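You operate a simulated robot arm through the tools that you are given. There is no shell and no other tool. Be economical: measure what you need, move in short steps, check, and stop when the job is done.

You run a simulated two-armed robot. Do the job below in one go: nothing can be reset, and whatever is moved stays where it is left.

## Task
Turn the hood size dial to 60. Put the pink cup in the sink bowl. Put one of the cups from the shaker's mat on the yellow mat. Pull the third left drawer from the top open. The order is free. Set down upright: pink cup, cup.

Only the result counts: the job must be done as asked and must still hold three seconds after the hand-in. Knocking over, shifting, dropping, spilling or breaking anything else fails it.

## Robot
Two 7-joint arms with two-finger grippers on one trunk, on a base that drives. Base frame: it is fixed to the floor where the robot stands at the start and does not move with it; the origin is under the middle of the robot, x ahead of it, y to its left, z up; the surface under the hand at the start is at about z = 0.94. Lengths are in m, angles in rad, forces in N, time in s.
The left shoulder is at the start at [0.05, 0.191, 1.167], the right one opposite. With the tool pointing down near the work surface each hand reaches from about 0.2 to 0.74 m from the robot's upright axis, wherever it stands, measured 20 degrees to its own side. Places, roughly: cup [4, 0.75, 1]; hood size dial [0.5, 0, 1]; pink cup (6x6x7 cm) [-1.3, -1.3, 0.9]; sink bowl [-1.4, -0.9, 0.6]; third left drawer [4.2, 0.7, 0.5]; yellow mat (23x19 cm) [3.96, 2.14, 0.8]. Payload 2.69 kg a hand.
The TCP of each hand is the grasp point between the finger pads, 0.02 m short of the fingertips. In the tool frame z runs along the fingers and y along their closing line. Largest opening 0.1 m; the body of the gripper starts 0.063 m behind the TCP.
Orientation is that of the tool frame in the base frame, as a unit quaternion [x, y, z, w]. With the fingers straight down and closing along the base's y, the tool's x points along the base's -x, its y along +y and its z along -z.

## Interface
- The arms move only by the tool apply_moves. It takes "left_moves", "right_moves" or both (then of equal length, played together; a hand with none holds still); each is a list of rows, each a list of 3 entries, a list of its own where there are three numbers: the shift along the tool's x, y, z in m, then the turn, a rotation vector about the tool's x, y, z in rad, then the closure, from 0 (fully open) to 1 (shut). In form: [[[dx, dy, dz], [rx, ry, rz], hand], ...]. A call has 1 to 20 rows; each row shifts and turns the commanded pose from where the row before left it, along the tool's axes as they then stand. A row lasts 0.2 s, in which the tool goes at most 0.05 m and 0.15 rad; a call with a longer step from one row to the next is refused whole, and so is a gripper value outside its range. Where a pose cannot be reached the arm comes as near as it can. A force on the tool above 40 N (or 10 N above the force at the start of the call, whichever is more), or a blocked arm, ends the call early, and 0.2 s more pass. Each finger travels about 0.153 m/s and halts on what it meets, pressing with about 40 N; the grip force reading is that of the motor and also rises with nothing between the fingers. The clock runs only during rows and for 0.2 s after the last one: add rows that do not move to give the fingers time. The reply holds the time, the measured pose of the TCP, the force on the tool along the base axes, the opening and the grip force, in the units named above and with some noise, with the torque about the TCP (base axes, N m) and any sound that the robot's microphone picked up.
- Cameras (640 x 400 px; columns grow to the right, rows downward): "scene" is now at [0.1411, -0.0044, 1.3629]; the picture's right is [-0.08, -1.00, 0.00], its down [-0.20, 0.02, -0.98] and it looks along [0.98, -0.07, -0.20] (base axes); focal length 244 px, centre (320, 200). "left" rides on the left gripper at [0.07, 0.019, -0.099] in its tool frame; the picture's right is [-0.26, 0.97, 0.00], its down [-0.75, -0.20, -0.63] and it looks along [-0.61, -0.16, 0.78] (tool axes); focal length 230 px, centre (320, 200). "right" rides on the right gripper at [0.07, -0.019, -0.099] in its tool frame; the picture's right is [0.26, 0.97, 0.00], its down [-0.75, 0.20, -0.63] and it looks along [-0.61, 0.16, 0.78] (tool axes); focal length 230 px, centre (320, 200). There is no depth. A picture from a camera that has moved, and an enlarged one, comes with that camera's place and axes in the base frame and with its lens. The place of the scene camera against the robot may be out by one fixed shift of up to 0.018 m in any direction.
- camera(camera): a new picture of that camera. It takes no simulated time.
- slide_trunk(by): slides the trunk up (or, below 0, down) by that many m; the arms and the scene camera ride with it, the base frame stays. It gives what a move gives, with no picture.
- drive_base(legs): drives the robot by 1 to 6 legs, each [ahead, left, turn to the left] in m, m and rad, along the robot's own axes; the way and the turn of a leg run together, so that a leg with both is an arc; at most 1.5 m and 3.142 rad a leg. The arms and the cameras ride along, it lands a little off, and it stops where it bumps. It gives what a move gives.
- pan_tilt(pan, tilt): turns the head with the scene camera to pan (to the left, within 1.396 rad either way) and tilt (down, from -0.506 to 1.204), counted from straight ahead of the robot. It gives what a move gives.
- enlarge(camera, box): a new picture of the part [left, top, right, bottom] of that camera's present view, enlarged. It takes no simulated time.
- job_done(): hands the job in; it is judged then, once.

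Work in short steps. Places have to be worked out from the pictures, the camera data and where the tool is seen: move nearer, look again, correct. Check each grasp and each placing, and mend what went wrong. You have 165 turns and 130 pictures in all, those below and enlarged ones among them. Open the grippers and draw the arms clear of the work before you hand the job in, unless the task says otherwise; then end with one line.

The tools are called after "Call:" by a JSON object that holds its "name" and its "arguments". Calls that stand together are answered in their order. apply_moves: Moves the arms, as the interface text tells. Its arguments: {"type":"object","properties":{"left_moves":{"type":"array"},"right_moves":{"type":"array"}},"required":[]} The other tools are called the same way: slide_trunk (by) slides the trunk up or down; drive_base (legs) drives the base; pan_tilt (pan, tilt) turns the head that bears the scene camera; camera (camera) takes a picture; enlarge (camera, box) takes an enlarged picture of a part of a camera's view; job_done () hands the job in.

At the start:

```text
time_s: 0.0
left_ee_pos: [0.4121, 0.1663, 1.3395]
left_orientation: [0.001, 1.0, 0.0, 0.001]
left_ft_force: [-0.3, 0.2, -0.6]
left_wrist_torque: [0.02, 0.0, 0.0]
left_grip_width: 0.1003
left_finger_force: 0.0
right_ee_pos: [0.3455, -0.1519, 1.2597]
right_orientation: [0.001, 1.0, 0.0, 0.0]
right_ft_force: [-0.1, 0.3, 0.1]
right_wrist_torque: [-0.01, 0.02, 0.04]
right_grip_width: 0.0999
right_finger_force: 0.2
trunk travel left (down, up): [-0.225, 0.098]
robot x, y, heading: [0.0012, -0.001, 0.003]
head pan, tilt: [-0.075, 0.206]
```

scene: 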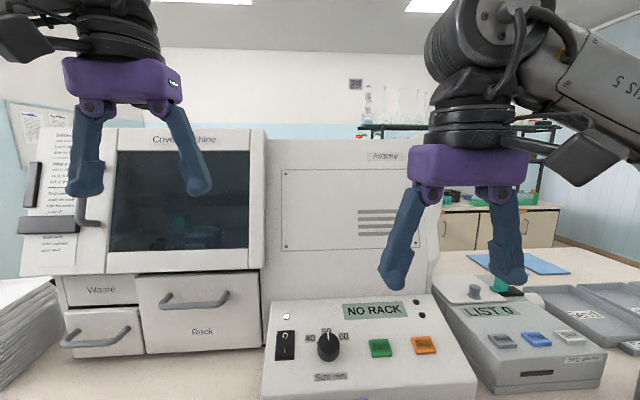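
right: 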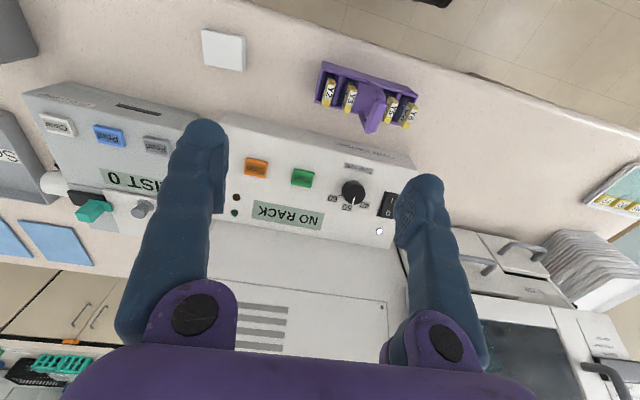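
left: 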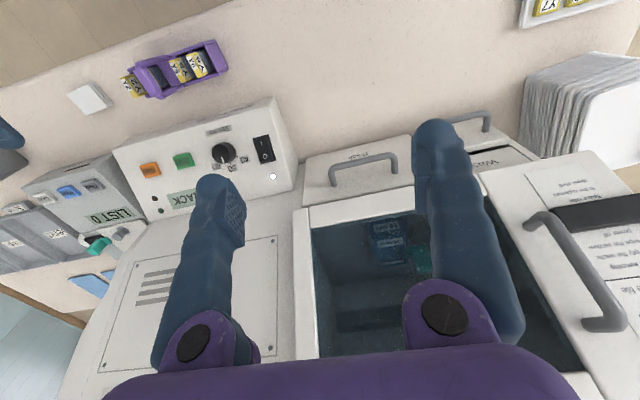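

I start by looking closely at the hood size dial in the scene and right-hand views.

Call:
{"name": "enlarge", "arguments": {"camera": "scene", "box": [260, 290, 400, 390]}}

Call:
{"name": "enlarge", "arguments": {"camera": "right", "box": [300, 150, 410, 220]}}

```text
4.00 times, centred on (330, 340) of scene
camera zoom: at [0.1411, -0.0044, 1.3629], right [-0.08, -1.0, 0.0], down [-0.2, 0.02, -0.98], along [0.98, -0.07, -0.2], focal length 976 px, centre (280, -360)
```

zoom: 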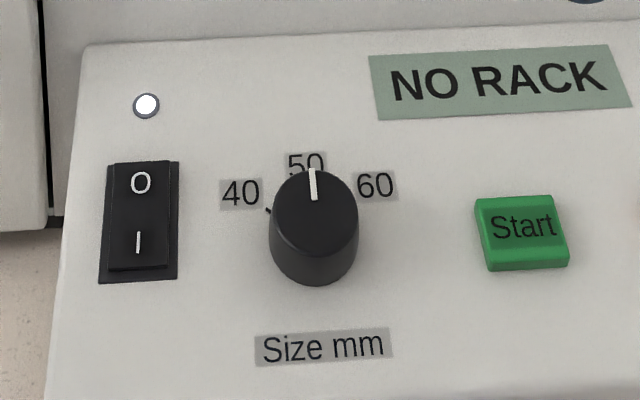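

```text
5.71 times, centred on (355, 185) of right
camera zoom: at [0.2755, -0.1704, 1.359], right [-0.26, 0.97, 0.0], down [0.75, 0.2, 0.63], along [0.61, 0.16, -0.78], focal length 1315 px, centre (120, 286)
```

zoom: 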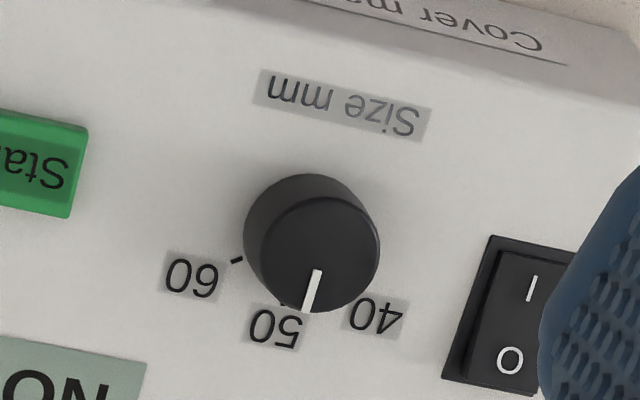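

The dial points at 50, on a sloped panel; I place the knob top near (0.496, -0.048, 1.042). I bring the right hand closer above it for a better look.

Call:
{"name": "apply_moves", "arguments": {"right_moves": [[[-0.021, 0.024, 0.0325], [0, 0, 0], 0], [[-0.021, 0.024, 0.0325], [0, 0, 0], 0], [[-0.021, 0.024, 0.0325], [0, 0, 0], 0], [[-0.021, 0.024, 0.0325], [0, 0, 0], 0]]}}

Call:
{"name": "camera", "arguments": {"camera": "right"}}

Call:
{"name": "camera", "arguments": {"camera": "scene"}}

```text
time_s: 1.0
left_ee_pos: [0.4131, 0.1672, 1.3394]
left_orientation: [0.0, 1.0, 0.0, -0.001]
left_ft_force: [-0.5, 0.4, 1.4]
left_wrist_torque: [-0.01, 0.03, 0.0]
left_grip_width: 0.1001
left_finger_force: 0.0
right_ee_pos: [0.4285, -0.0555, 1.1292]
right_orientation: [0.001, 1.0, -0.001, 0.0]
right_ft_force: [-0.3, -0.5, 0.2]
right_wrist_torque: [-0.02, -0.02, 0.04]
right_grip_width: 0.0998
right_finger_force: 0.2
trunk travel left (down, up): [-0.225, 0.098]
robot x, y, heading: [0.0006, -0.0035, 0.004]
head pan, tilt: [-0.075, 0.206]
```

```text
124 pictures are left
camera right: at [0.36, -0.0739, 1.2287], right [-0.26, 0.97, 0.0], down [0.75, 0.2, 0.63], along [0.61, 0.16, -0.78], focal length 230 px, centre (320, 200)
```

right: 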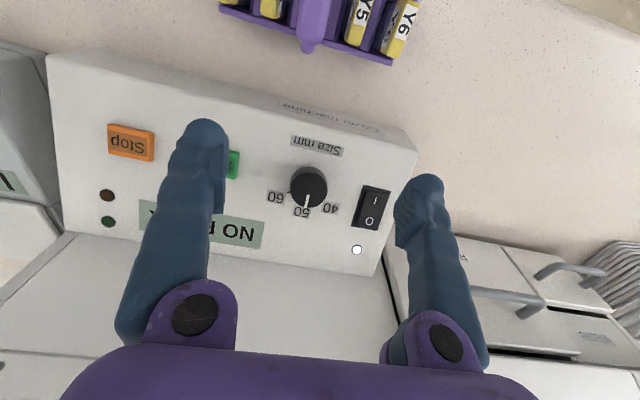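

```text
123 pictures are left
camera scene: at [0.1418, -0.0039, 1.3629], right [-0.08, -1.0, 0.0], down [-0.2, 0.01, -0.98], along [0.98, -0.07, -0.21], focal length 244 px, centre (320, 200)
```

scene: 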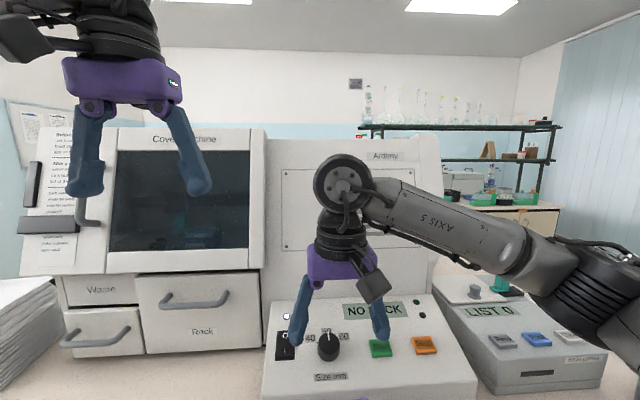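

Call:
{"name": "enlarge", "arguments": {"camera": "right", "box": [240, 120, 400, 220]}}

```text
4.00 times, centred on (320, 170) of right
camera zoom: at [0.36, -0.0739, 1.2287], right [-0.26, 0.97, 0.0], down [0.75, 0.2, 0.63], along [0.61, 0.16, -0.78], focal length 920 px, centre (320, 320)
```

zoom: 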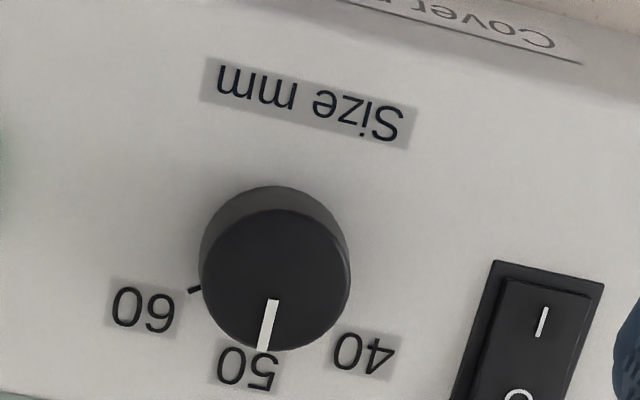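

The slope of the panel comes out at about 17°, knob 36 mm wide and 18 mm high, base centre near (0.501, -0.049, 1.024), 60 about 50° clockwise. I tilt the right hand square to the panel, pre-turn it, and half close.

Call:
{"name": "apply_moves", "arguments": {"right_moves": [[[-0.025, 0.003, 0.016], [0, 0, 0], 0.2], [[-0.0255, 0.003, 0.016], [0, 0, 0], 0.36], [[0, 0, 0], [0, -0.15, 0], 0.36], [[0, 0, 0], [0, -0.15, 0], 0.36], [[0, 0, 0], [0, 0, -0.145], 0.36], [[0, 0, 0], [0, 0, -0.145], 0.36], [[0, 0, 0], [0, 0, -0.145], 0.36], [[0, 0, 0], [0, 0, 0], 0.36]]}}

Call:
{"name": "camera", "arguments": {"camera": "right"}}

```text
time_s: 2.8
left_ee_pos: [0.4126, 0.1662, 1.3396]
left_orientation: [0.0, 1.0, 0.0, 0.001]
left_ft_force: [-0.1, 0.7, 0.7]
left_wrist_torque: [-0.03, 0.01, -0.01]
left_grip_width: 0.0999
left_finger_force: 0.1
right_ee_pos: [0.4791, -0.0504, 1.0982]
right_orientation: [-0.214, 0.965, -0.032, 0.146]
right_ft_force: [-0.4, 0.4, 0.3]
right_wrist_torque: [0.0, -0.03, -0.01]
right_grip_width: 0.0638
right_finger_force: 0.1
trunk travel left (down, up): [-0.225, 0.098]
robot x, y, heading: [0.0024, -0.001, 0.001]
head pan, tilt: [-0.075, 0.206]
```

```text
121 pictures are left
camera right: at [0.3976, -0.0961, 1.1763], right [-0.61, 0.77, -0.19], down [0.38, 0.5, 0.78], along [0.69, 0.4, -0.6], focal length 230 px, centre (320, 200)
```

right: 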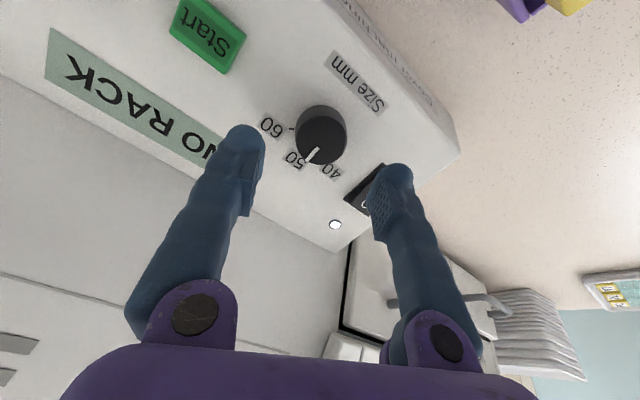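

The knob sits between the fingertips; I go down 0.048 m along the tool axis and check.

Call:
{"name": "apply_moves", "arguments": {"right_moves": [[[0, 0, 0.016], [0, 0, 0], 0.36], [[0, 0, 0.016], [0, 0, 0], 0.36], [[0, 0, 0.016], [0, 0, 0], 0.36]]}}

Call:
{"name": "camera", "arguments": {"camera": "right"}}

Call:
{"name": "enlarge", "arguments": {"camera": "scene", "box": [240, 270, 400, 370]}}

```text
time_s: 3.6
left_ee_pos: [0.4133, 0.1658, 1.3395]
left_orientation: [0.0, 1.0, -0.001, 0.0]
left_ft_force: [-0.1, -0.3, 0.3]
left_wrist_torque: [-0.02, 0.02, 0.02]
left_grip_width: 0.0999
left_finger_force: 0.0
right_ee_pos: [0.4933, -0.0512, 1.0526]
right_orientation: [-0.213, 0.966, -0.031, 0.146]
right_ft_force: [-0.9, -0.4, 0.6]
right_wrist_torque: [0.01, -0.02, 0.0]
right_grip_width: 0.0641
right_finger_force: 0.0
trunk travel left (down, up): [-0.225, 0.098]
robot x, y, heading: [-0.0016, 0.0005, 0.002]
head pan, tilt: [-0.075, 0.206]
```

```text
120 pictures are left
camera right: at [0.4118, -0.096, 1.1303], right [-0.61, 0.77, -0.19], down [0.38, 0.5, 0.78], along [0.69, 0.4, -0.6], focal length 230 px, centre (320, 200)
```

right: 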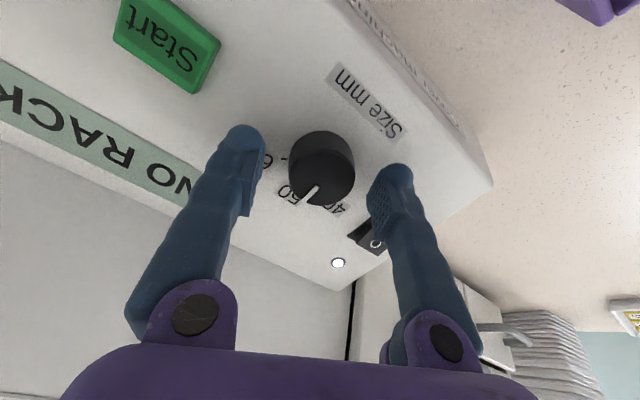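

```text
4.00 times, centred on (320, 320) of scene
camera zoom: at [0.1414, -0.0045, 1.3629], right [-0.08, -1.0, 0.0], down [-0.2, 0.02, -0.98], along [0.98, -0.07, -0.2], focal length 976 px, centre (320, -280)
```

zoom: 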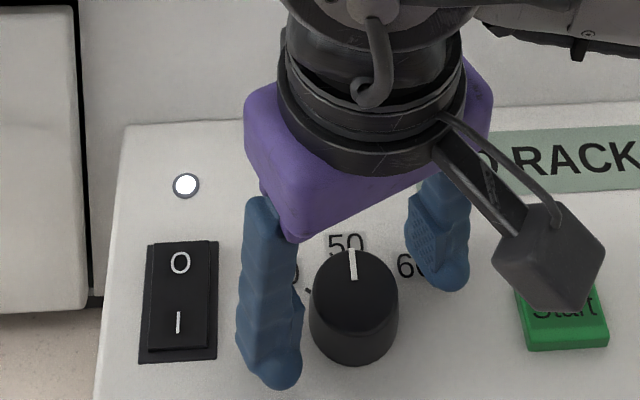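

Aligned within a millimetre or two. I lower 4 mm more and close on the knob.

Call:
{"name": "apply_moves", "arguments": {"right_moves": [[[0, 0, 0.004], [0, 0, 0], 0.36], [[0, 0, 0], [0, 0, 0], 0.8], [[0, 0, 0], [0, 0, 0], 0.8]]}}

```text
time_s: 4.4
left_ee_pos: [0.4131, 0.1665, 1.3387]
left_orientation: [0.0, 1.0, 0.0, 0.0]
left_ft_force: [-0.9, -0.8, 0.8]
left_wrist_torque: [0.0, 0.04, -0.02]
left_grip_width: 0.0999
left_finger_force: 0.1
right_ee_pos: [0.4938, -0.0494, 1.0486]
right_orientation: [-0.213, 0.966, -0.032, 0.146]
right_ft_force: [-0.6, 3.5, -3.6]
right_wrist_torque: [0.23, -0.23, 0.06]
right_grip_width: 0.0373
right_finger_force: 45.1
trunk travel left (down, up): [-0.225, 0.098]
robot x, y, heading: [0.0003, 0.0032, 0.0]
head pan, tilt: [-0.075, 0.206]
```

Gripped at 37 mm. Now turn the hand clockwise (about +tool z) by about 0.87 rad.

Call:
{"name": "apply_moves", "arguments": {"right_moves": [[[0, 0, 0], [0, 0, 0.11], 0.8], [[0, 0, 0], [0, 0, 0.11], 0.8], [[0, 0, 0], [0, 0, 0.11], 0.8], [[0, 0, 0], [0, 0, 0.11], 0.8], [[0, 0, 0], [0, 0, 0.11], 0.8], [[0, 0, 0], [0, 0, 0.11], 0.8], [[0, 0, 0], [0, 0, 0.11], 0.8], [[0, 0, 0], [0, 0, 0.11], 0.8], [[0, 0, 0], [0, 0, 0], 0.8]]}}

Call:
{"name": "enlarge", "arguments": {"camera": "scene", "box": [240, 270, 400, 370]}}

Call:
{"name": "enlarge", "arguments": {"camera": "right", "box": [240, 110, 400, 210]}}

```text
time_s: 6.4
left_ee_pos: [0.4119, 0.1672, 1.3394]
left_orientation: [0.0, 1.0, 0.0, 0.0]
left_ft_force: [-0.1, 0.0, 1.1]
left_wrist_torque: [0.0, -0.01, 0.0]
left_grip_width: 0.1001
left_finger_force: 0.1
right_ee_pos: [0.4939, -0.0493, 1.0482]
right_orientation: [0.218, 0.964, 0.033, 0.146]
right_ft_force: [-5.6, 4.9, -3.2]
right_wrist_torque: [0.38, 0.55, 0.13]
right_grip_width: 0.0373
right_finger_force: 45.3
trunk travel left (down, up): [-0.225, 0.098]
robot x, y, heading: [0.0017, -0.0011, -0.001]
head pan, tilt: [-0.075, 0.206]
```

```text
4.00 times, centred on (320, 320) of scene
camera zoom: at [0.1407, -0.0037, 1.363], right [-0.08, -1.0, 0.0], down [-0.2, 0.01, -0.98], along [0.98, -0.07, -0.2], focal length 976 px, centre (320, -280)
```

zoom: 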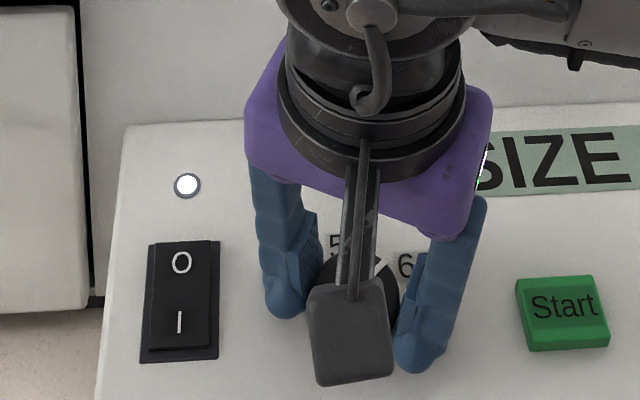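

```text
4.00 times, centred on (320, 160) of right
camera zoom: at [0.3979, -0.0359, 1.1223], right [0.18, 0.98, 0.05], down [0.54, -0.14, 0.83], along [0.82, -0.12, -0.56], focal length 920 px, centre (320, 360)
```

zoom: 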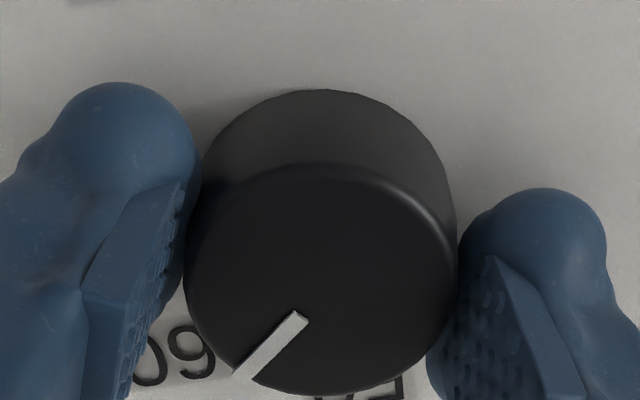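

The pointer now sits near 60 and the display changed. I open and back off to read dial and display.

Call:
{"name": "apply_moves", "arguments": {"right_moves": [[[0, 0, 0], [0, 0, 0], 0.36], [[0, 0, 0], [0, 0, 0], 0.36], [[0, 0, -0.03], [0, 0, 0], 0.36], [[0, 0, -0.04], [0, 0, 0], 0.36], [[0, 0, -0.04], [0, 0, 0], 0.36]]}}

Call:
{"name": "enlarge", "arguments": {"camera": "right", "box": [200, 80, 440, 230]}}

Call:
{"name": "enlarge", "arguments": {"camera": "scene", "box": [260, 290, 420, 390]}}

```text
time_s: 7.6
left_ee_pos: [0.4117, 0.1655, 1.3396]
left_orientation: [-0.001, 1.0, 0.0, 0.001]
left_ft_force: [0.4, -0.5, 0.0]
left_wrist_torque: [-0.01, 0.0, 0.01]
left_grip_width: 0.0999
left_finger_force: 0.1
right_ee_pos: [0.4617, -0.0504, 1.1543]
right_orientation: [0.219, 0.964, 0.032, 0.145]
right_ft_force: [0.1, 0.0, 0.2]
right_wrist_torque: [-0.02, -0.04, -0.04]
right_grip_width: 0.0639
right_finger_force: 0.0
trunk travel left (down, up): [-0.225, 0.098]
robot x, y, heading: [0.0029, -0.0013, -0.001]
head pan, tilt: [-0.075, 0.206]
```

```text
2.67 times, centred on (320, 155) of right
camera zoom: at [0.3651, -0.0366, 1.2273], right [0.17, 0.98, 0.05], down [0.54, -0.14, 0.83], along [0.82, -0.12, -0.56], focal length 614 px, centre (320, 320)
```

zoom: 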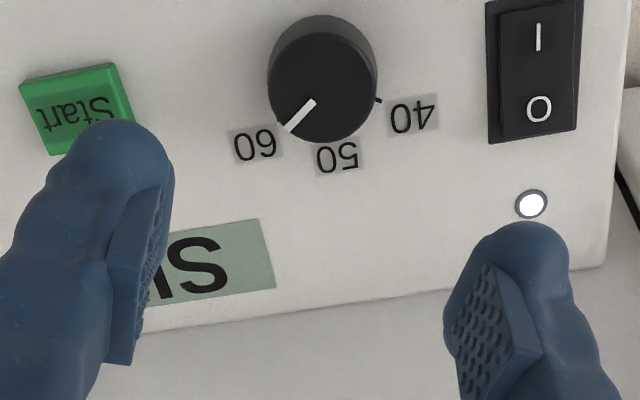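

```text
4.00 times, centred on (340, 340) of scene
camera zoom: at [0.1405, -0.0042, 1.363], right [-0.08, -1.0, 0.0], down [-0.2, 0.02, -0.98], along [0.98, -0.07, -0.2], focal length 976 px, centre (240, -360)
```

zoom: 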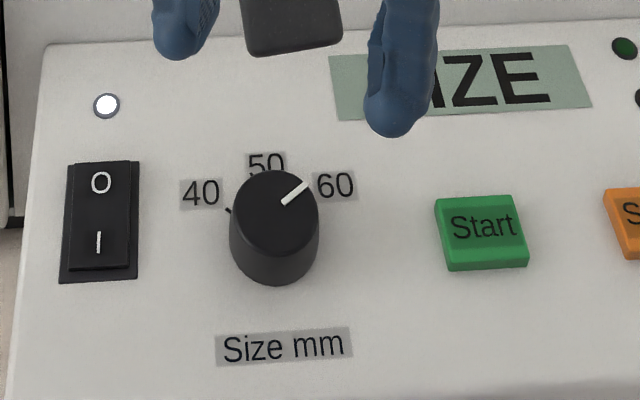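

Pointer is close to 60 but I want a view square to the panel to measure the angle against the ticks. I re-orient the wrist so its camera looks along the knob axis.

Call:
{"name": "apply_moves", "arguments": {"right_moves": [[[0, 0, 0], [0, 0, -0.148], 0.1], [[0, 0, 0], [0, 0, -0.148], 0], [[0, 0, 0], [0, 0, -0.148], 0], [[0, 0, 0], [0, 0.136, 0], 0], [[0, 0, 0], [0, 0.136, 0], 0], [[0, 0, 0], [0, 0.136, 0], 0], [[0, 0, 0], [0, 0.136, 0], 0], [[0, 0, 0], [0, 0.136, 0], 0]]}}

Call:
{"name": "enlarge", "arguments": {"camera": "right", "box": [240, 120, 400, 220]}}

```text
time_s: 9.4
left_ee_pos: [0.4125, 0.1668, 1.3392]
left_orientation: [0.0, 1.0, 0.0, 0.0]
left_ft_force: [-0.4, 0.4, 0.6]
left_wrist_torque: [0.02, 0.02, 0.03]
left_grip_width: 0.1001
left_finger_force: 0.0
right_ee_pos: [0.4616, -0.0506, 1.153]
right_orientation: [0.002, 0.982, 0.002, -0.19]
right_ft_force: [0.0, 0.2, 0.8]
right_wrist_torque: [-0.02, 0.01, 0.01]
right_grip_width: 0.0999
right_finger_force: 0.0
trunk travel left (down, up): [-0.225, 0.098]
robot x, y, heading: [0.0021, 0.0002, -0.005]
head pan, tilt: [-0.075, 0.206]
```

```text
4.00 times, centred on (320, 170) of right
camera zoom: at [0.4348, -0.0683, 1.2714], right [-0.24, 0.97, 0.1], down [0.93, 0.2, 0.3], along [0.27, 0.16, -0.95], focal length 920 px, centre (320, 320)
```

zoom: 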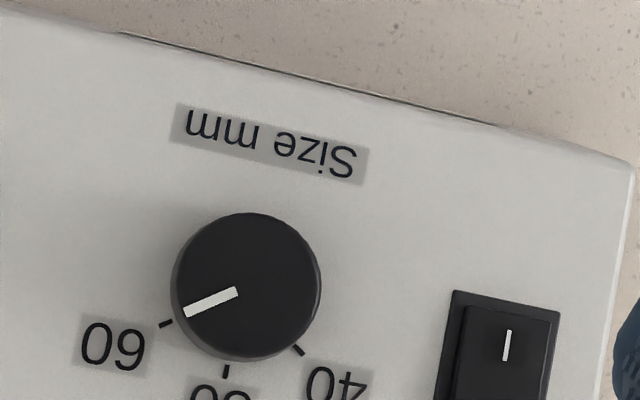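

The axis-on view shows the pointer within about 2° of the 60 tick. Now I lift the right hand back to a neutral pose, drawn in, and check the display.

Call:
{"name": "apply_moves", "arguments": {"right_moves": [[[0, 0, -0.04], [0, -0.127, 0], 0], [[0, 0, -0.04], [0, -0.127, 0], 0], [[0, 0, -0.04], [0, -0.127, 0], 0], [[0.04, -0.02, -0.01], [0, 0, 0], 0], [[0.04, -0.03, 0], [0, 0, 0], 0], [[0.04, -0.03, 0], [0, 0, 0], 0]], "left_moves": [[[0.03, 0, 0], [0, 0, 0], 0], [[0.03, 0, 0], [0, 0, 0], 0], [[0.03, 0, 0], [0, 0, 0], 0], [[0.01, 0, 0], [0, 0, 0], 0], [[0, 0, 0], [0, 0, 0], 0], [[0, 0, 0], [0, 0, 0], 0]]}}

Call:
{"name": "enlarge", "arguments": {"camera": "scene", "box": [240, 270, 480, 400]}}

Call:
{"name": "pan_tilt", "arguments": {"pan": -1.39, "tilt": 0.4}}

Call:
{"name": "camera", "arguments": {"camera": "scene"}}

```text
time_s: 10.8
left_ee_pos: [0.3124, 0.1653, 1.3399]
left_orientation: [0.001, 1.0, 0.001, 0.001]
left_ft_force: [-0.3, -0.6, 0.6]
left_wrist_torque: [0.01, -0.02, 0.03]
left_grip_width: 0.0999
left_finger_force: 0.1
right_ee_pos: [0.37, -0.1328, 1.2789]
right_orientation: [0.001, 1.0, 0.001, 0.002]
right_ft_force: [1.5, -0.7, -0.2]
right_wrist_torque: [-0.01, -0.03, -0.01]
right_grip_width: 0.1
right_finger_force: 0.1
trunk travel left (down, up): [-0.225, 0.098]
robot x, y, heading: [-0.0039, -0.0003, 0.001]
head pan, tilt: [-0.075, 0.206]
```

```text
2.67 times, centred on (360, 335) of scene
camera zoom: at [0.14, -0.0056, 1.3631], right [-0.08, -1.0, 0.0], down [-0.2, 0.02, -0.98], along [0.98, -0.07, -0.2], focal length 651 px, centre (213, -160)
```

zoom: 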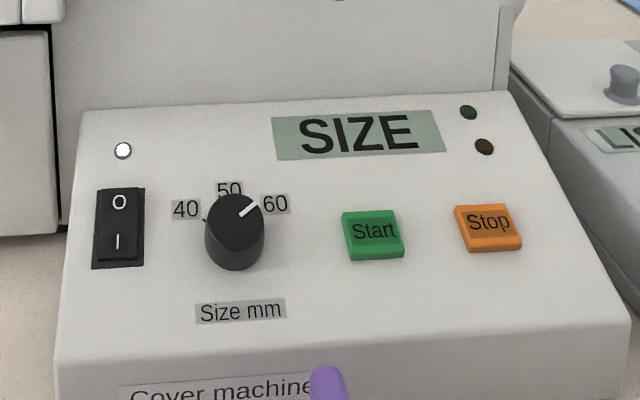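

```text
time_s: 12.3
left_ee_pos: [0.3136, 0.1674, 1.3399]
left_orientation: [0.0, 1.0, 0.0, 0.0]
left_ft_force: [-0.6, 0.9, 0.1]
left_wrist_torque: [0.02, 0.03, 0.01]
left_grip_width: 0.0999
left_finger_force: 0.0
right_ee_pos: [0.3714, -0.1321, 1.2787]
right_orientation: [0.001, 1.0, 0.001, 0.001]
right_ft_force: [-0.7, 0.6, 0.5]
right_wrist_torque: [0.02, 0.01, 0.07]
right_grip_width: 0.1001
right_finger_force: 0.0
trunk travel left (down, up): [-0.225, 0.098]
robot x, y, heading: [0.0036, -0.0008, -0.001]
head pan, tilt: [-1.389, 0.4]
```

```text
112 pictures are left
camera scene: at [0.065, -0.0885, 1.3449], right [-0.98, -0.18, 0.0], down [-0.07, 0.38, -0.92], along [0.17, -0.91, -0.39], focal length 244 px, centre (320, 200)
```

scene: 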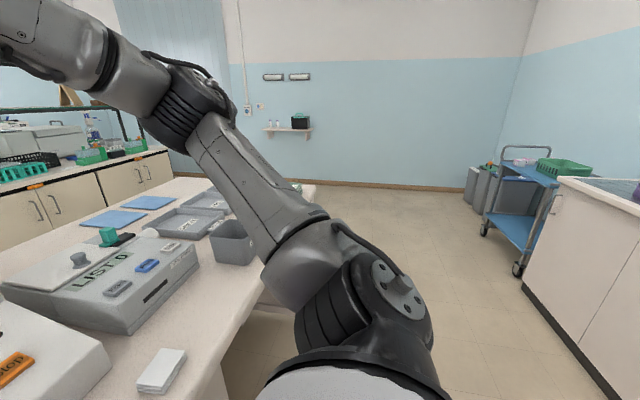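

Dial reads 60, display responded. The sink counter lies behind with its front near x ≈ -1.15; I back off, turn right, and drive along the aisle to face it near y = -0.95.

Call:
{"name": "drive_base", "arguments": {"legs": [[-0.45, 0, 0], [0, 0, -1.571], [0.93, 0, 0], [0, 0, -1.571]]}}

Call:
{"name": "pan_tilt", "arguments": {"pan": 0.2, "tilt": 0.55}}

Call:
{"name": "camera", "arguments": {"camera": "scene"}}

```text
time_s: 27.1
left_ee_pos: [-0.7577, -1.0988, 1.3395]
left_orientation: [1.0, 0.006, -0.001, 0.0]
left_ft_force: [0.4, 0.0, 0.7]
left_wrist_torque: [-0.02, -0.01, 0.0]
left_grip_width: 0.0997
left_finger_force: 0.1
right_ee_pos: [-0.82, -0.8025, 1.2782]
right_orientation: [1.0, 0.004, -0.001, 0.001]
right_ft_force: [0.2, -0.3, -0.1]
right_wrist_torque: [-0.03, 0.01, -0.01]
right_grip_width: 0.0999
right_finger_force: 0.1
trunk travel left (down, up): [-0.225, 0.098]
robot x, y, heading: [-0.4454, -0.9298, -3.135]
head pan, tilt: [-1.389, 0.4]
```

```text
time_s: 28.8
left_ee_pos: [-0.7591, -1.0985, 1.3396]
left_orientation: [1.0, 0.005, 0.0, -0.001]
left_ft_force: [-0.7, 0.3, 0.8]
left_wrist_torque: [0.0, -0.02, -0.03]
left_grip_width: 0.1
left_finger_force: 0.1
right_ee_pos: [-0.8198, -0.8013, 1.2801]
right_orientation: [1.0, 0.004, -0.001, 0.001]
right_ft_force: [-0.4, -0.1, 0.0]
right_wrist_torque: [-0.01, 0.0, 0.0]
right_grip_width: 0.1004
right_finger_force: 0.0
trunk travel left (down, up): [-0.225, 0.098]
robot x, y, heading: [-0.4439, -0.9304, -3.13]
head pan, tilt: [0.201, 0.55]
```

```text
111 pictures are left
camera scene: at [-0.5662, -0.9464, 1.3311], right [-0.21, 0.98, 0.0], down [0.51, 0.11, -0.85], along [-0.83, -0.18, -0.52], focal length 244 px, centre (320, 200)
```

scene: 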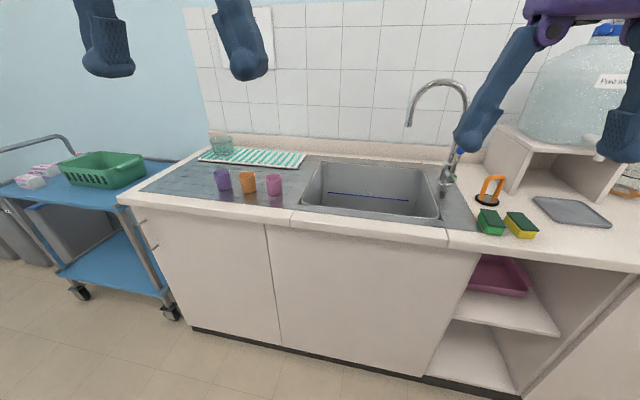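

Pink cup near (-1.25, -1.26), sink centre near (-1.33, -0.91), counter front edge x ≈ -1.085. I pull the right hand back, then drive 0.35 m closer.

Call:
{"name": "apply_moves", "arguments": {"right_moves": [[[0.035, 0, -0.03], [0, 0, 0], 0], [[0.035, 0, -0.03], [0, 0, 0], 0], [[0.035, 0, -0.03], [0, 0, 0], 0]]}}

Call:
{"name": "drive_base", "arguments": {"legs": [[0.35, 0, 0]]}}

Call:
{"name": "camera", "arguments": {"camera": "scene"}}

Call:
{"name": "camera", "arguments": {"camera": "left"}}

```text
time_s: 29.6
left_ee_pos: [-0.7571, -1.0994, 1.3408]
left_orientation: [1.0, 0.005, 0.0, 0.0]
left_ft_force: [0.1, -0.4, 0.3]
left_wrist_torque: [-0.01, 0.06, 0.0]
left_grip_width: 0.0999
left_finger_force: 0.1
right_ee_pos: [-0.711, -0.8024, 1.3684]
right_orientation: [1.0, 0.005, -0.001, -0.001]
right_ft_force: [0.6, -0.1, -0.5]
right_wrist_torque: [0.0, 0.05, 0.04]
right_grip_width: 0.1
right_finger_force: 0.1
trunk travel left (down, up): [-0.225, 0.098]
robot x, y, heading: [-0.4466, -0.9291, -3.131]
head pan, tilt: [0.201, 0.55]
```

```text
time_s: 31.9
left_ee_pos: [-1.1115, -1.104, 1.3399]
left_orientation: [1.0, 0.004, 0.001, -0.001]
left_ft_force: [0.1, 0.1, -0.5]
left_wrist_torque: [-0.02, -0.01, -0.01]
left_grip_width: 0.1
left_finger_force: 0.1
right_ee_pos: [-1.0657, -0.8037, 1.368]
right_orientation: [1.0, 0.003, -0.001, 0.0]
right_ft_force: [0.6, -0.6, -0.4]
right_wrist_torque: [-0.02, 0.04, 0.01]
right_grip_width: 0.0999
right_finger_force: 0.1
trunk travel left (down, up): [-0.225, 0.098]
robot x, y, heading: [-0.8001, -0.9342, -3.135]
head pan, tilt: [0.201, 0.55]
```

```text
110 pictures are left
camera scene: at [-0.9184, -0.9497, 1.3311], right [-0.21, 0.98, 0.0], down [0.51, 0.11, -0.85], along [-0.83, -0.18, -0.52], focal length 244 px, centre (320, 200)
```

scene: 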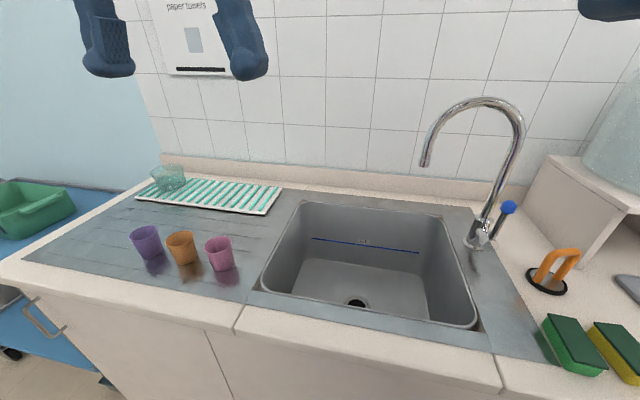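

```text
109 pictures are left
camera left: at [-1.0409, -1.1214, 1.4385], right [-0.25, -0.97, 0.0], down [-0.75, 0.19, 0.63], along [-0.61, 0.16, -0.78], focal length 230 px, centre (320, 200)
```

left: 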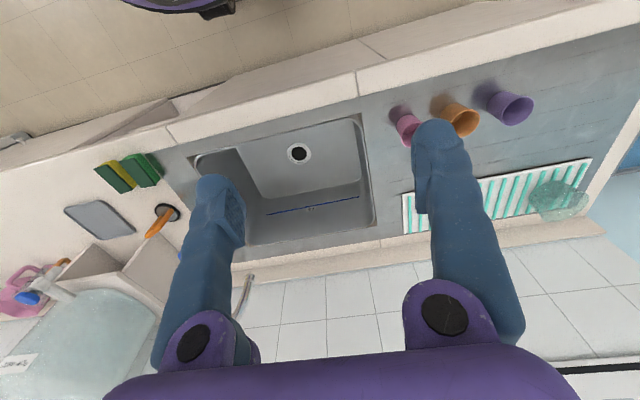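

Triangulation: pink cup rim centre (-1.255, -1.246, 0.985), sink floor z ≈ 0.66, drain at (-1.41, -0.94). I bring the left hand above the pink cup, partly closed to clear the orange one.

Call:
{"name": "apply_moves", "arguments": {"left_moves": [[[-0.0205, 0.0203, 0.0343], [0, 0, 0], 0.18], [[-0.0205, 0.0203, 0.0343], [0, 0, 0], 0.18], [[-0.0205, 0.0203, 0.0343], [0, 0, 0], 0.18], [[-0.0205, 0.0203, 0.0343], [0, 0, 0], 0.18], [[-0.0205, 0.0203, 0.0343], [0, 0, 0], 0.18], [[-0.0205, 0.0203, 0.0343], [0, 0, 0], 0.18], [[-0.0205, 0.0203, 0.0343], [0, 0, 0], 0.18]]}}

Call:
{"name": "camera", "arguments": {"camera": "left"}}

Call:
{"name": "camera", "arguments": {"camera": "scene"}}

```text
time_s: 33.5
left_ee_pos: [-1.2529, -1.247, 1.099]
left_orientation: [1.0, 0.004, 0.0, 0.0]
left_ft_force: [0.2, -0.7, 1.2]
left_wrist_torque: [0.01, -0.01, 0.01]
left_grip_width: 0.0819
left_finger_force: 0.0
right_ee_pos: [-1.0662, -0.8063, 1.368]
right_orientation: [1.0, 0.003, -0.001, 0.0]
right_ft_force: [-0.2, -0.8, -0.1]
right_wrist_torque: [0.04, -0.01, -0.02]
right_grip_width: 0.0997
right_finger_force: 0.1
trunk travel left (down, up): [-0.225, 0.098]
robot x, y, heading: [-0.7992, -0.9308, -3.131]
head pan, tilt: [0.201, 0.55]
```

```text
108 pictures are left
camera left: at [-1.1837, -1.2655, 1.1978], right [-0.25, -0.97, 0.0], down [-0.75, 0.19, 0.63], along [-0.61, 0.16, -0.78], focal length 230 px, centre (320, 200)
```

left: 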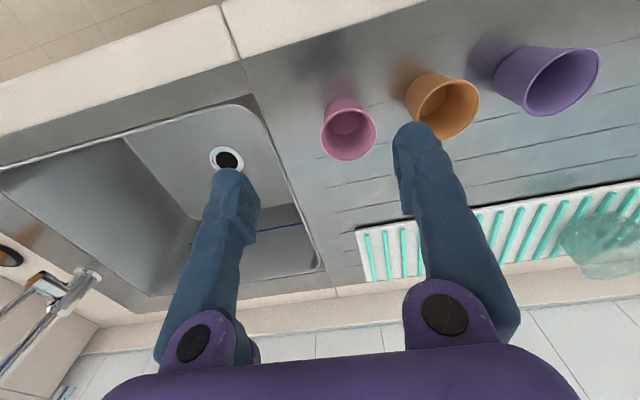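

```text
107 pictures are left
camera scene: at [-0.9185, -0.9503, 1.3311], right [-0.21, 0.98, 0.0], down [0.51, 0.11, -0.85], along [-0.83, -0.18, -0.52], focal length 244 px, centre (320, 200)
```

scene: 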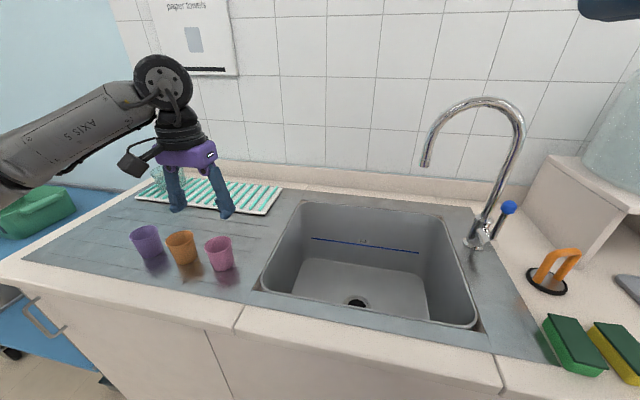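

The cup appears right of centre between the fingers; I enlarge both views to refine its place.

Call:
{"name": "enlarge", "arguments": {"camera": "scene", "box": [110, 200, 270, 300]}}

Call:
{"name": "enlarge", "arguments": {"camera": "left", "box": [280, 60, 440, 160]}}

```text
4.00 times, centred on (190, 250) of scene
camera zoom: at [-0.9185, -0.9503, 1.3311], right [-0.21, 0.98, 0.0], down [0.51, 0.11, -0.85], along [-0.83, -0.18, -0.52], focal length 976 px, centre (840, 0)
```

zoom: 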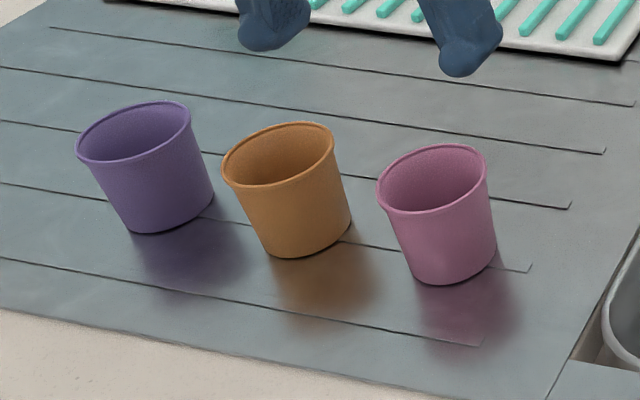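

```text
4.00 times, centred on (360, 110) of left
camera zoom: at [-1.1837, -1.2655, 1.1978], right [-0.25, -0.97, 0.0], down [-0.75, 0.19, 0.63], along [-0.61, 0.16, -0.78], focal length 920 px, centre (160, 560)
```

zoom: 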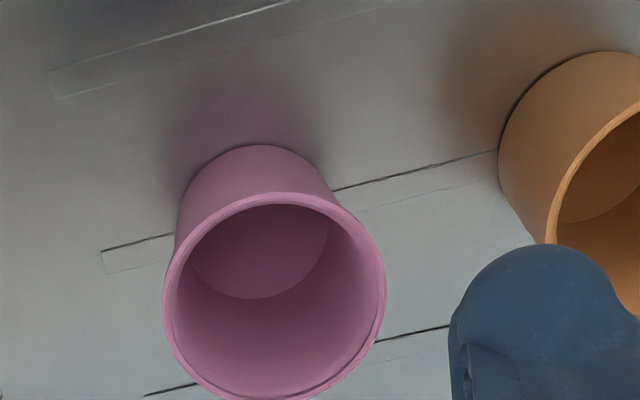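

Left-camera estimate: y ≈ -1.27, x ≈ -1.29, rim z ≈ 0.95. I shift toward that and look again for parallax.

Call:
{"name": "apply_moves", "arguments": {"left_moves": [[[-0.03, 0.023, 0.0], [0, 0, 0], 0.18], [[0, 0.0, 0.04], [0, 0, 0], 0.18]]}}

Call:
{"name": "enlarge", "arguments": {"camera": "left", "box": [200, 60, 440, 210]}}

```text
time_s: 34.1
left_ee_pos: [-1.2825, -1.2699, 1.0589]
left_orientation: [1.0, 0.004, -0.001, 0.0]
left_ft_force: [-0.7, -0.4, 0.3]
left_wrist_torque: [0.03, 0.01, -0.03]
left_grip_width: 0.0821
left_finger_force: 0.1
right_ee_pos: [-1.0656, -0.804, 1.3679]
right_orientation: [1.0, 0.003, 0.0, 0.001]
right_ft_force: [-0.2, 0.1, -0.6]
right_wrist_torque: [0.0, 0.0, -0.01]
right_grip_width: 0.1003
right_finger_force: 0.0
trunk travel left (down, up): [-0.225, 0.098]
robot x, y, heading: [-0.7998, -0.9325, -3.132]
head pan, tilt: [0.201, 0.55]
```

```text
2.67 times, centred on (320, 135) of left
camera zoom: at [-1.2126, -1.2888, 1.1584], right [-0.25, -0.97, 0.0], down [-0.75, 0.19, 0.63], along [-0.61, 0.16, -0.78], focal length 614 px, centre (320, 373)
```

zoom: 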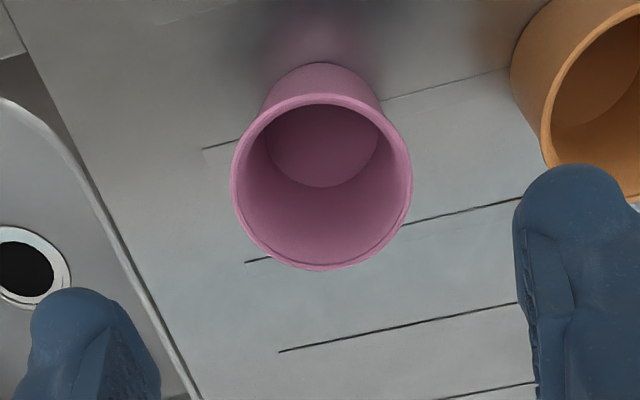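

Consistent now: rim centre (-1.288, -1.269, 0.963). I narrow to about 74 mm, descend most of the way and check.

Call:
{"name": "apply_moves", "arguments": {"left_moves": [[[-0.0055, -0.001, 0], [0, 0, 0], 0.26], [[0, 0, 0.04], [0, 0, 0], 0.26], [[0, 0, 0.04], [0, 0, 0], 0.26]]}}

Call:
{"name": "camera", "arguments": {"camera": "left"}}

Call:
{"name": "enlarge", "arguments": {"camera": "scene", "box": [110, 180, 270, 280]}}

```text
time_s: 34.9
left_ee_pos: [-1.2885, -1.2685, 0.98]
left_orientation: [1.0, 0.005, 0.0, 0.0]
left_ft_force: [0.2, 0.3, -1.0]
left_wrist_torque: [-0.03, -0.01, -0.03]
left_grip_width: 0.0744
left_finger_force: 0.2
right_ee_pos: [-1.0656, -0.806, 1.3685]
right_orientation: [1.0, 0.004, -0.001, 0.001]
right_ft_force: [-0.4, -0.2, -0.5]
right_wrist_torque: [0.0, 0.0, 0.0]
right_grip_width: 0.0998
right_finger_force: 0.1
trunk travel left (down, up): [-0.225, 0.098]
robot x, y, heading: [-0.7992, -0.9367, -3.133]
head pan, tilt: [0.201, 0.55]
```

```text
103 pictures are left
camera left: at [-1.2187, -1.2877, 1.0785], right [-0.25, -0.97, 0.0], down [-0.75, 0.19, 0.63], along [-0.61, 0.16, -0.78], focal length 230 px, centre (320, 200)
```

left: 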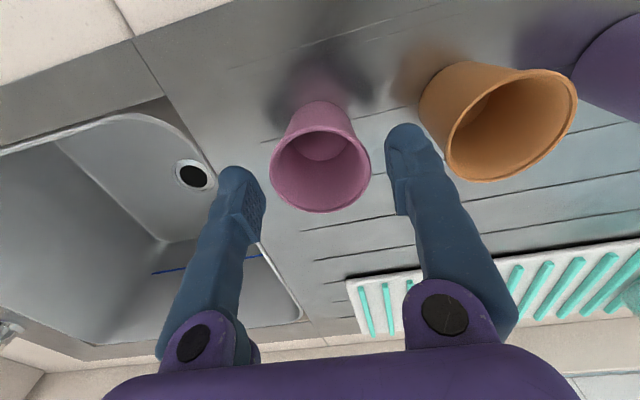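

```text
4.00 times, centred on (190, 230) of scene
camera zoom: at [-0.9182, -0.9499, 1.3311], right [-0.21, 0.98, 0.0], down [0.51, 0.11, -0.85], along [-0.83, -0.18, -0.52], focal length 976 px, centre (840, 80)
```

zoom: 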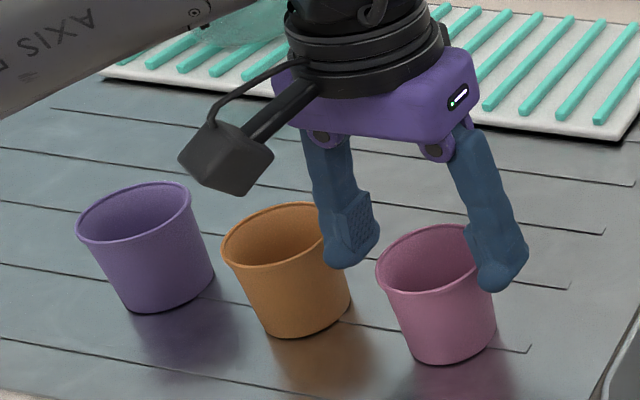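

The cup is centred between the fingers. Descend 42 mm and close.

Call:
{"name": "apply_moves", "arguments": {"left_moves": [[[0, 0, 0.021], [0, 0, 0], 0.26], [[0, 0, 0.021], [0, 0, 0], 0.26], [[0, 0, 0], [0, 0, 0], 0.26], [[0, 0, 0], [0, 0, 0], 0.75], [[0, 0, 0], [0, 0, 0], 0.75]]}}

Call:
{"name": "camera", "arguments": {"camera": "left"}}

```text
time_s: 36.1
left_ee_pos: [-1.2886, -1.2701, 0.9366]
left_orientation: [1.0, 0.005, 0.0, -0.001]
left_ft_force: [-0.5, 0.0, -0.2]
left_wrist_torque: [0.03, 0.0, 0.04]
left_grip_width: 0.0527
left_finger_force: 40.2
right_ee_pos: [-1.0662, -0.8057, 1.3672]
right_orientation: [1.0, 0.003, -0.001, 0.001]
right_ft_force: [-0.2, -1.1, -0.5]
right_wrist_torque: [-0.01, 0.01, 0.03]
right_grip_width: 0.1002
right_finger_force: 0.0
trunk travel left (down, up): [-0.225, 0.098]
robot x, y, heading: [-0.7988, -0.9333, -3.129]
head pan, tilt: [0.201, 0.55]
```

```text
101 pictures are left
camera left: at [-1.2183, -1.2879, 1.0367], right [-0.25, -0.97, 0.0], down [-0.75, 0.19, 0.63], along [-0.61, 0.16, -0.78], focal length 230 px, centre (320, 200)
```

left: 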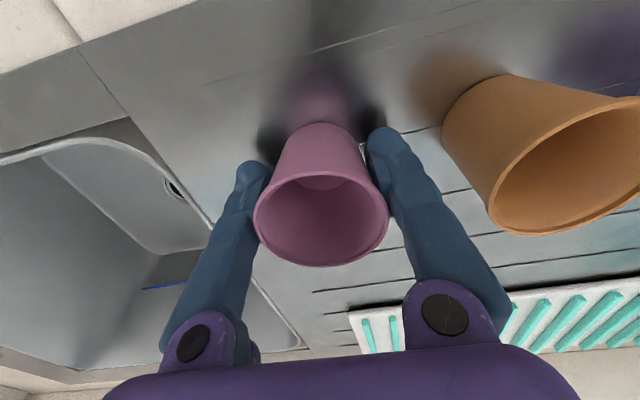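

Cup gripped (53 mm). Lift 0.11 m and carry it over the sink's left part.

Call:
{"name": "apply_moves", "arguments": {"left_moves": [[[0, 0, -0.025], [0, 0, 0], 0.75], [[0, 0, -0.04], [0, 0, 0], 0.75], [[0, 0, -0.045], [0, 0, 0], 0.75], [[-0.012, -0.04, 0], [0, 0, 0], 0.75], [[-0.012, -0.04, 0], [0, 0, 0], 0.75], [[-0.012, -0.04, 0], [0, 0, 0], 0.75], [[-0.012, -0.04, 0], [0, 0, 0], 0.75], [[-0.012, -0.04, 0], [0, 0, 0], 0.75], [[-0.012, -0.04, 0], [0, 0, 0], 0.75]]}}

Call:
{"name": "camera", "arguments": {"camera": "left"}}

Call:
{"name": "camera", "arguments": {"camera": "scene"}}

```text
time_s: 38.1
left_ee_pos: [-1.362, -1.0273, 1.0481]
left_orientation: [1.0, 0.005, 0.0, 0.001]
left_ft_force: [-0.6, 0.4, 0.6]
left_wrist_torque: [-0.04, 0.0, -0.01]
left_grip_width: 0.0527
left_finger_force: 39.5
right_ee_pos: [-1.0653, -0.8029, 1.3679]
right_orientation: [1.0, 0.004, -0.001, 0.001]
right_ft_force: [-0.2, 0.2, -0.2]
right_wrist_torque: [-0.04, -0.03, 0.02]
right_grip_width: 0.1
right_finger_force: 0.1
trunk travel left (down, up): [-0.225, 0.098]
robot x, y, heading: [-0.7991, -0.9326, -3.129]
head pan, tilt: [0.201, 0.55]
```

```text
100 pictures are left
camera left: at [-1.2924, -1.0459, 1.1465], right [-0.25, -0.97, 0.0], down [-0.75, 0.19, 0.63], along [-0.61, 0.16, -0.78], focal length 230 px, centre (320, 200)
```

left: 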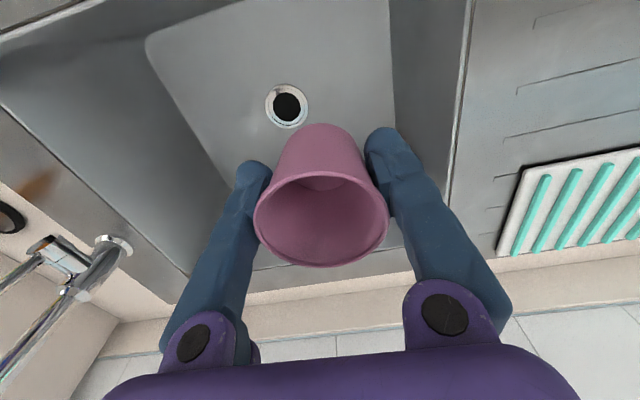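

```text
99 pictures are left
camera scene: at [-0.9182, -0.9484, 1.3311], right [-0.21, 0.98, 0.0], down [0.51, 0.11, -0.85], along [-0.83, -0.18, -0.52], focal length 244 px, centre (320, 200)
```

scene: 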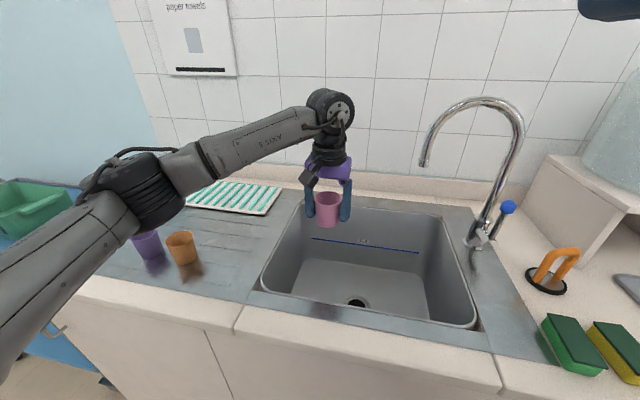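

Position over the sink is good (drain and left wall clear). Lower 0.2 m with the arm and check the forearm clearance.

Call:
{"name": "apply_moves", "arguments": {"left_moves": [[[0, 0, 0.04], [0, 0, 0], 0.75], [[0, 0, 0.04], [0, 0, 0], 0.75], [[0, 0, 0.04], [0, 0, 0], 0.75], [[0, 0, 0.04], [0, 0, 0], 0.75], [[0, 0, 0.04], [0, 0, 0], 0.75]]}}

Call:
{"name": "camera", "arguments": {"camera": "scene"}}

Call:
{"name": "camera", "arguments": {"camera": "left"}}

```text
time_s: 39.3
left_ee_pos: [-1.363, -1.0291, 0.8466]
left_orientation: [1.0, 0.005, 0.0, 0.0]
left_ft_force: [-0.2, -0.4, -1.1]
left_wrist_torque: [-0.04, 0.0, 0.01]
left_grip_width: 0.0522
left_finger_force: 39.6
right_ee_pos: [-1.065, -0.8046, 1.3692]
right_orientation: [1.0, 0.003, -0.001, 0.001]
right_ft_force: [0.8, 0.5, -0.7]
right_wrist_torque: [0.01, -0.03, -0.02]
right_grip_width: 0.1001
right_finger_force: 0.0
trunk travel left (down, up): [-0.225, 0.098]
robot x, y, heading: [-0.7969, -0.935, -3.132]
head pan, tilt: [0.201, 0.55]
```

```text
98 pictures are left
camera scene: at [-0.9184, -0.9497, 1.3311], right [-0.21, 0.98, 0.0], down [0.51, 0.11, -0.85], along [-0.83, -0.18, -0.52], focal length 244 px, centre (320, 200)
```

scene: 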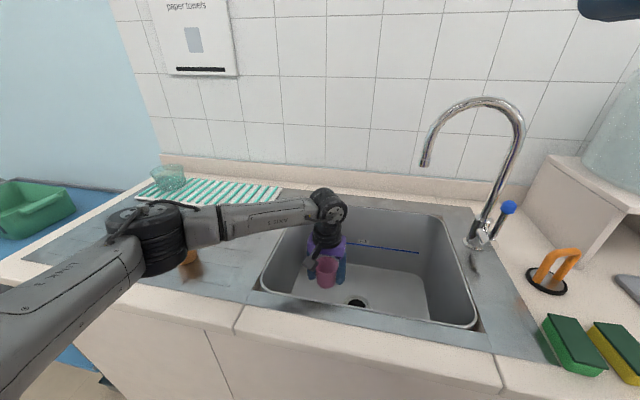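

```text
97 pictures are left
camera left: at [-1.2926, -1.0475, 0.9464], right [-0.25, -0.97, 0.0], down [-0.75, 0.19, 0.63], along [-0.61, 0.16, -0.78], focal length 230 px, centre (320, 200)
```

left: 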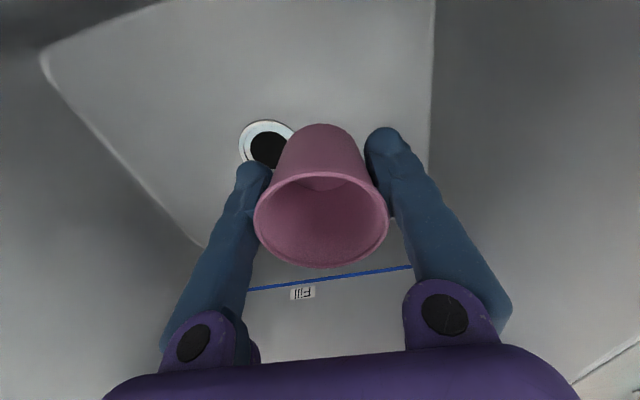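

The elbow hangs over the cup row and would sink further; raising the trunk fully stretches the arm and lifts the elbow. I slide up 0.095, then lower stepwise.

Call:
{"name": "slide_trunk", "arguments": {"by": 0.095}}

Call:
{"name": "apply_moves", "arguments": {"left_moves": [[[0, 0, 0.04], [0, 0, 0], 0.75], [[0, 0, 0.04], [0, 0, 0], 0.75], [[0, 0, 0.04], [0, 0, 0], 0.75], [[0, 0, 0.04], [0, 0, 0], 0.75]]}}

Call:
{"name": "camera", "arguments": {"camera": "scene"}}

```text
time_s: 40.5
left_ee_pos: [-1.3627, -1.0289, 0.9417]
left_orientation: [1.0, 0.004, 0.0, 0.001]
left_ft_force: [-0.8, -0.4, 0.0]
left_wrist_torque: [-0.01, 0.0, 0.04]
left_grip_width: 0.0522
left_finger_force: 39.7
right_ee_pos: [-1.0661, -0.8046, 1.4643]
right_orientation: [1.0, 0.003, -0.002, 0.001]
right_ft_force: [-0.7, 0.6, -0.5]
right_wrist_torque: [0.0, -0.03, 0.03]
right_grip_width: 0.0999
right_finger_force: 0.0
trunk travel left (down, up): [-0.32, 0.003]
robot x, y, heading: [-0.7995, -0.9315, -3.128]
head pan, tilt: [0.201, 0.55]
```

```text
time_s: 41.5
left_ee_pos: [-1.3634, -1.0286, 0.7826]
left_orientation: [1.0, 0.004, 0.0, 0.0]
left_ft_force: [-0.7, -0.5, -0.2]
left_wrist_torque: [-0.02, 0.0, 0.02]
left_grip_width: 0.0527
left_finger_force: 40.2
right_ee_pos: [-1.0655, -0.8041, 1.4634]
right_orientation: [1.0, 0.004, -0.001, 0.001]
right_ft_force: [-0.2, 0.3, 0.5]
right_wrist_torque: [-0.03, -0.02, 0.0]
right_grip_width: 0.1002
right_finger_force: 0.1
trunk travel left (down, up): [-0.32, 0.003]
robot x, y, heading: [-0.8005, -0.9309, -3.124]
head pan, tilt: [0.201, 0.55]
```

```text
96 pictures are left
camera scene: at [-0.9184, -0.9495, 1.4261], right [-0.21, 0.98, 0.0], down [0.51, 0.11, -0.85], along [-0.83, -0.18, -0.52], focal length 244 px, centre (320, 200)
```

scene: 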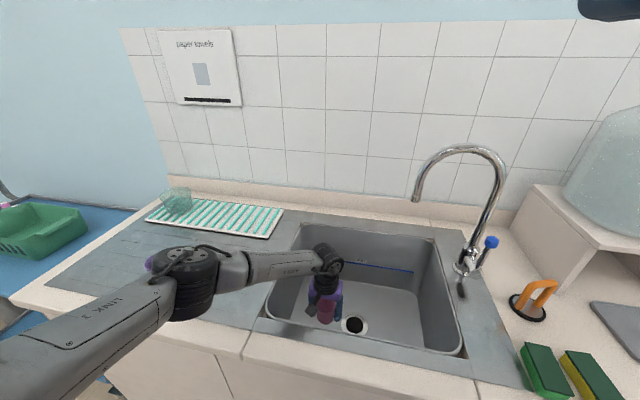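

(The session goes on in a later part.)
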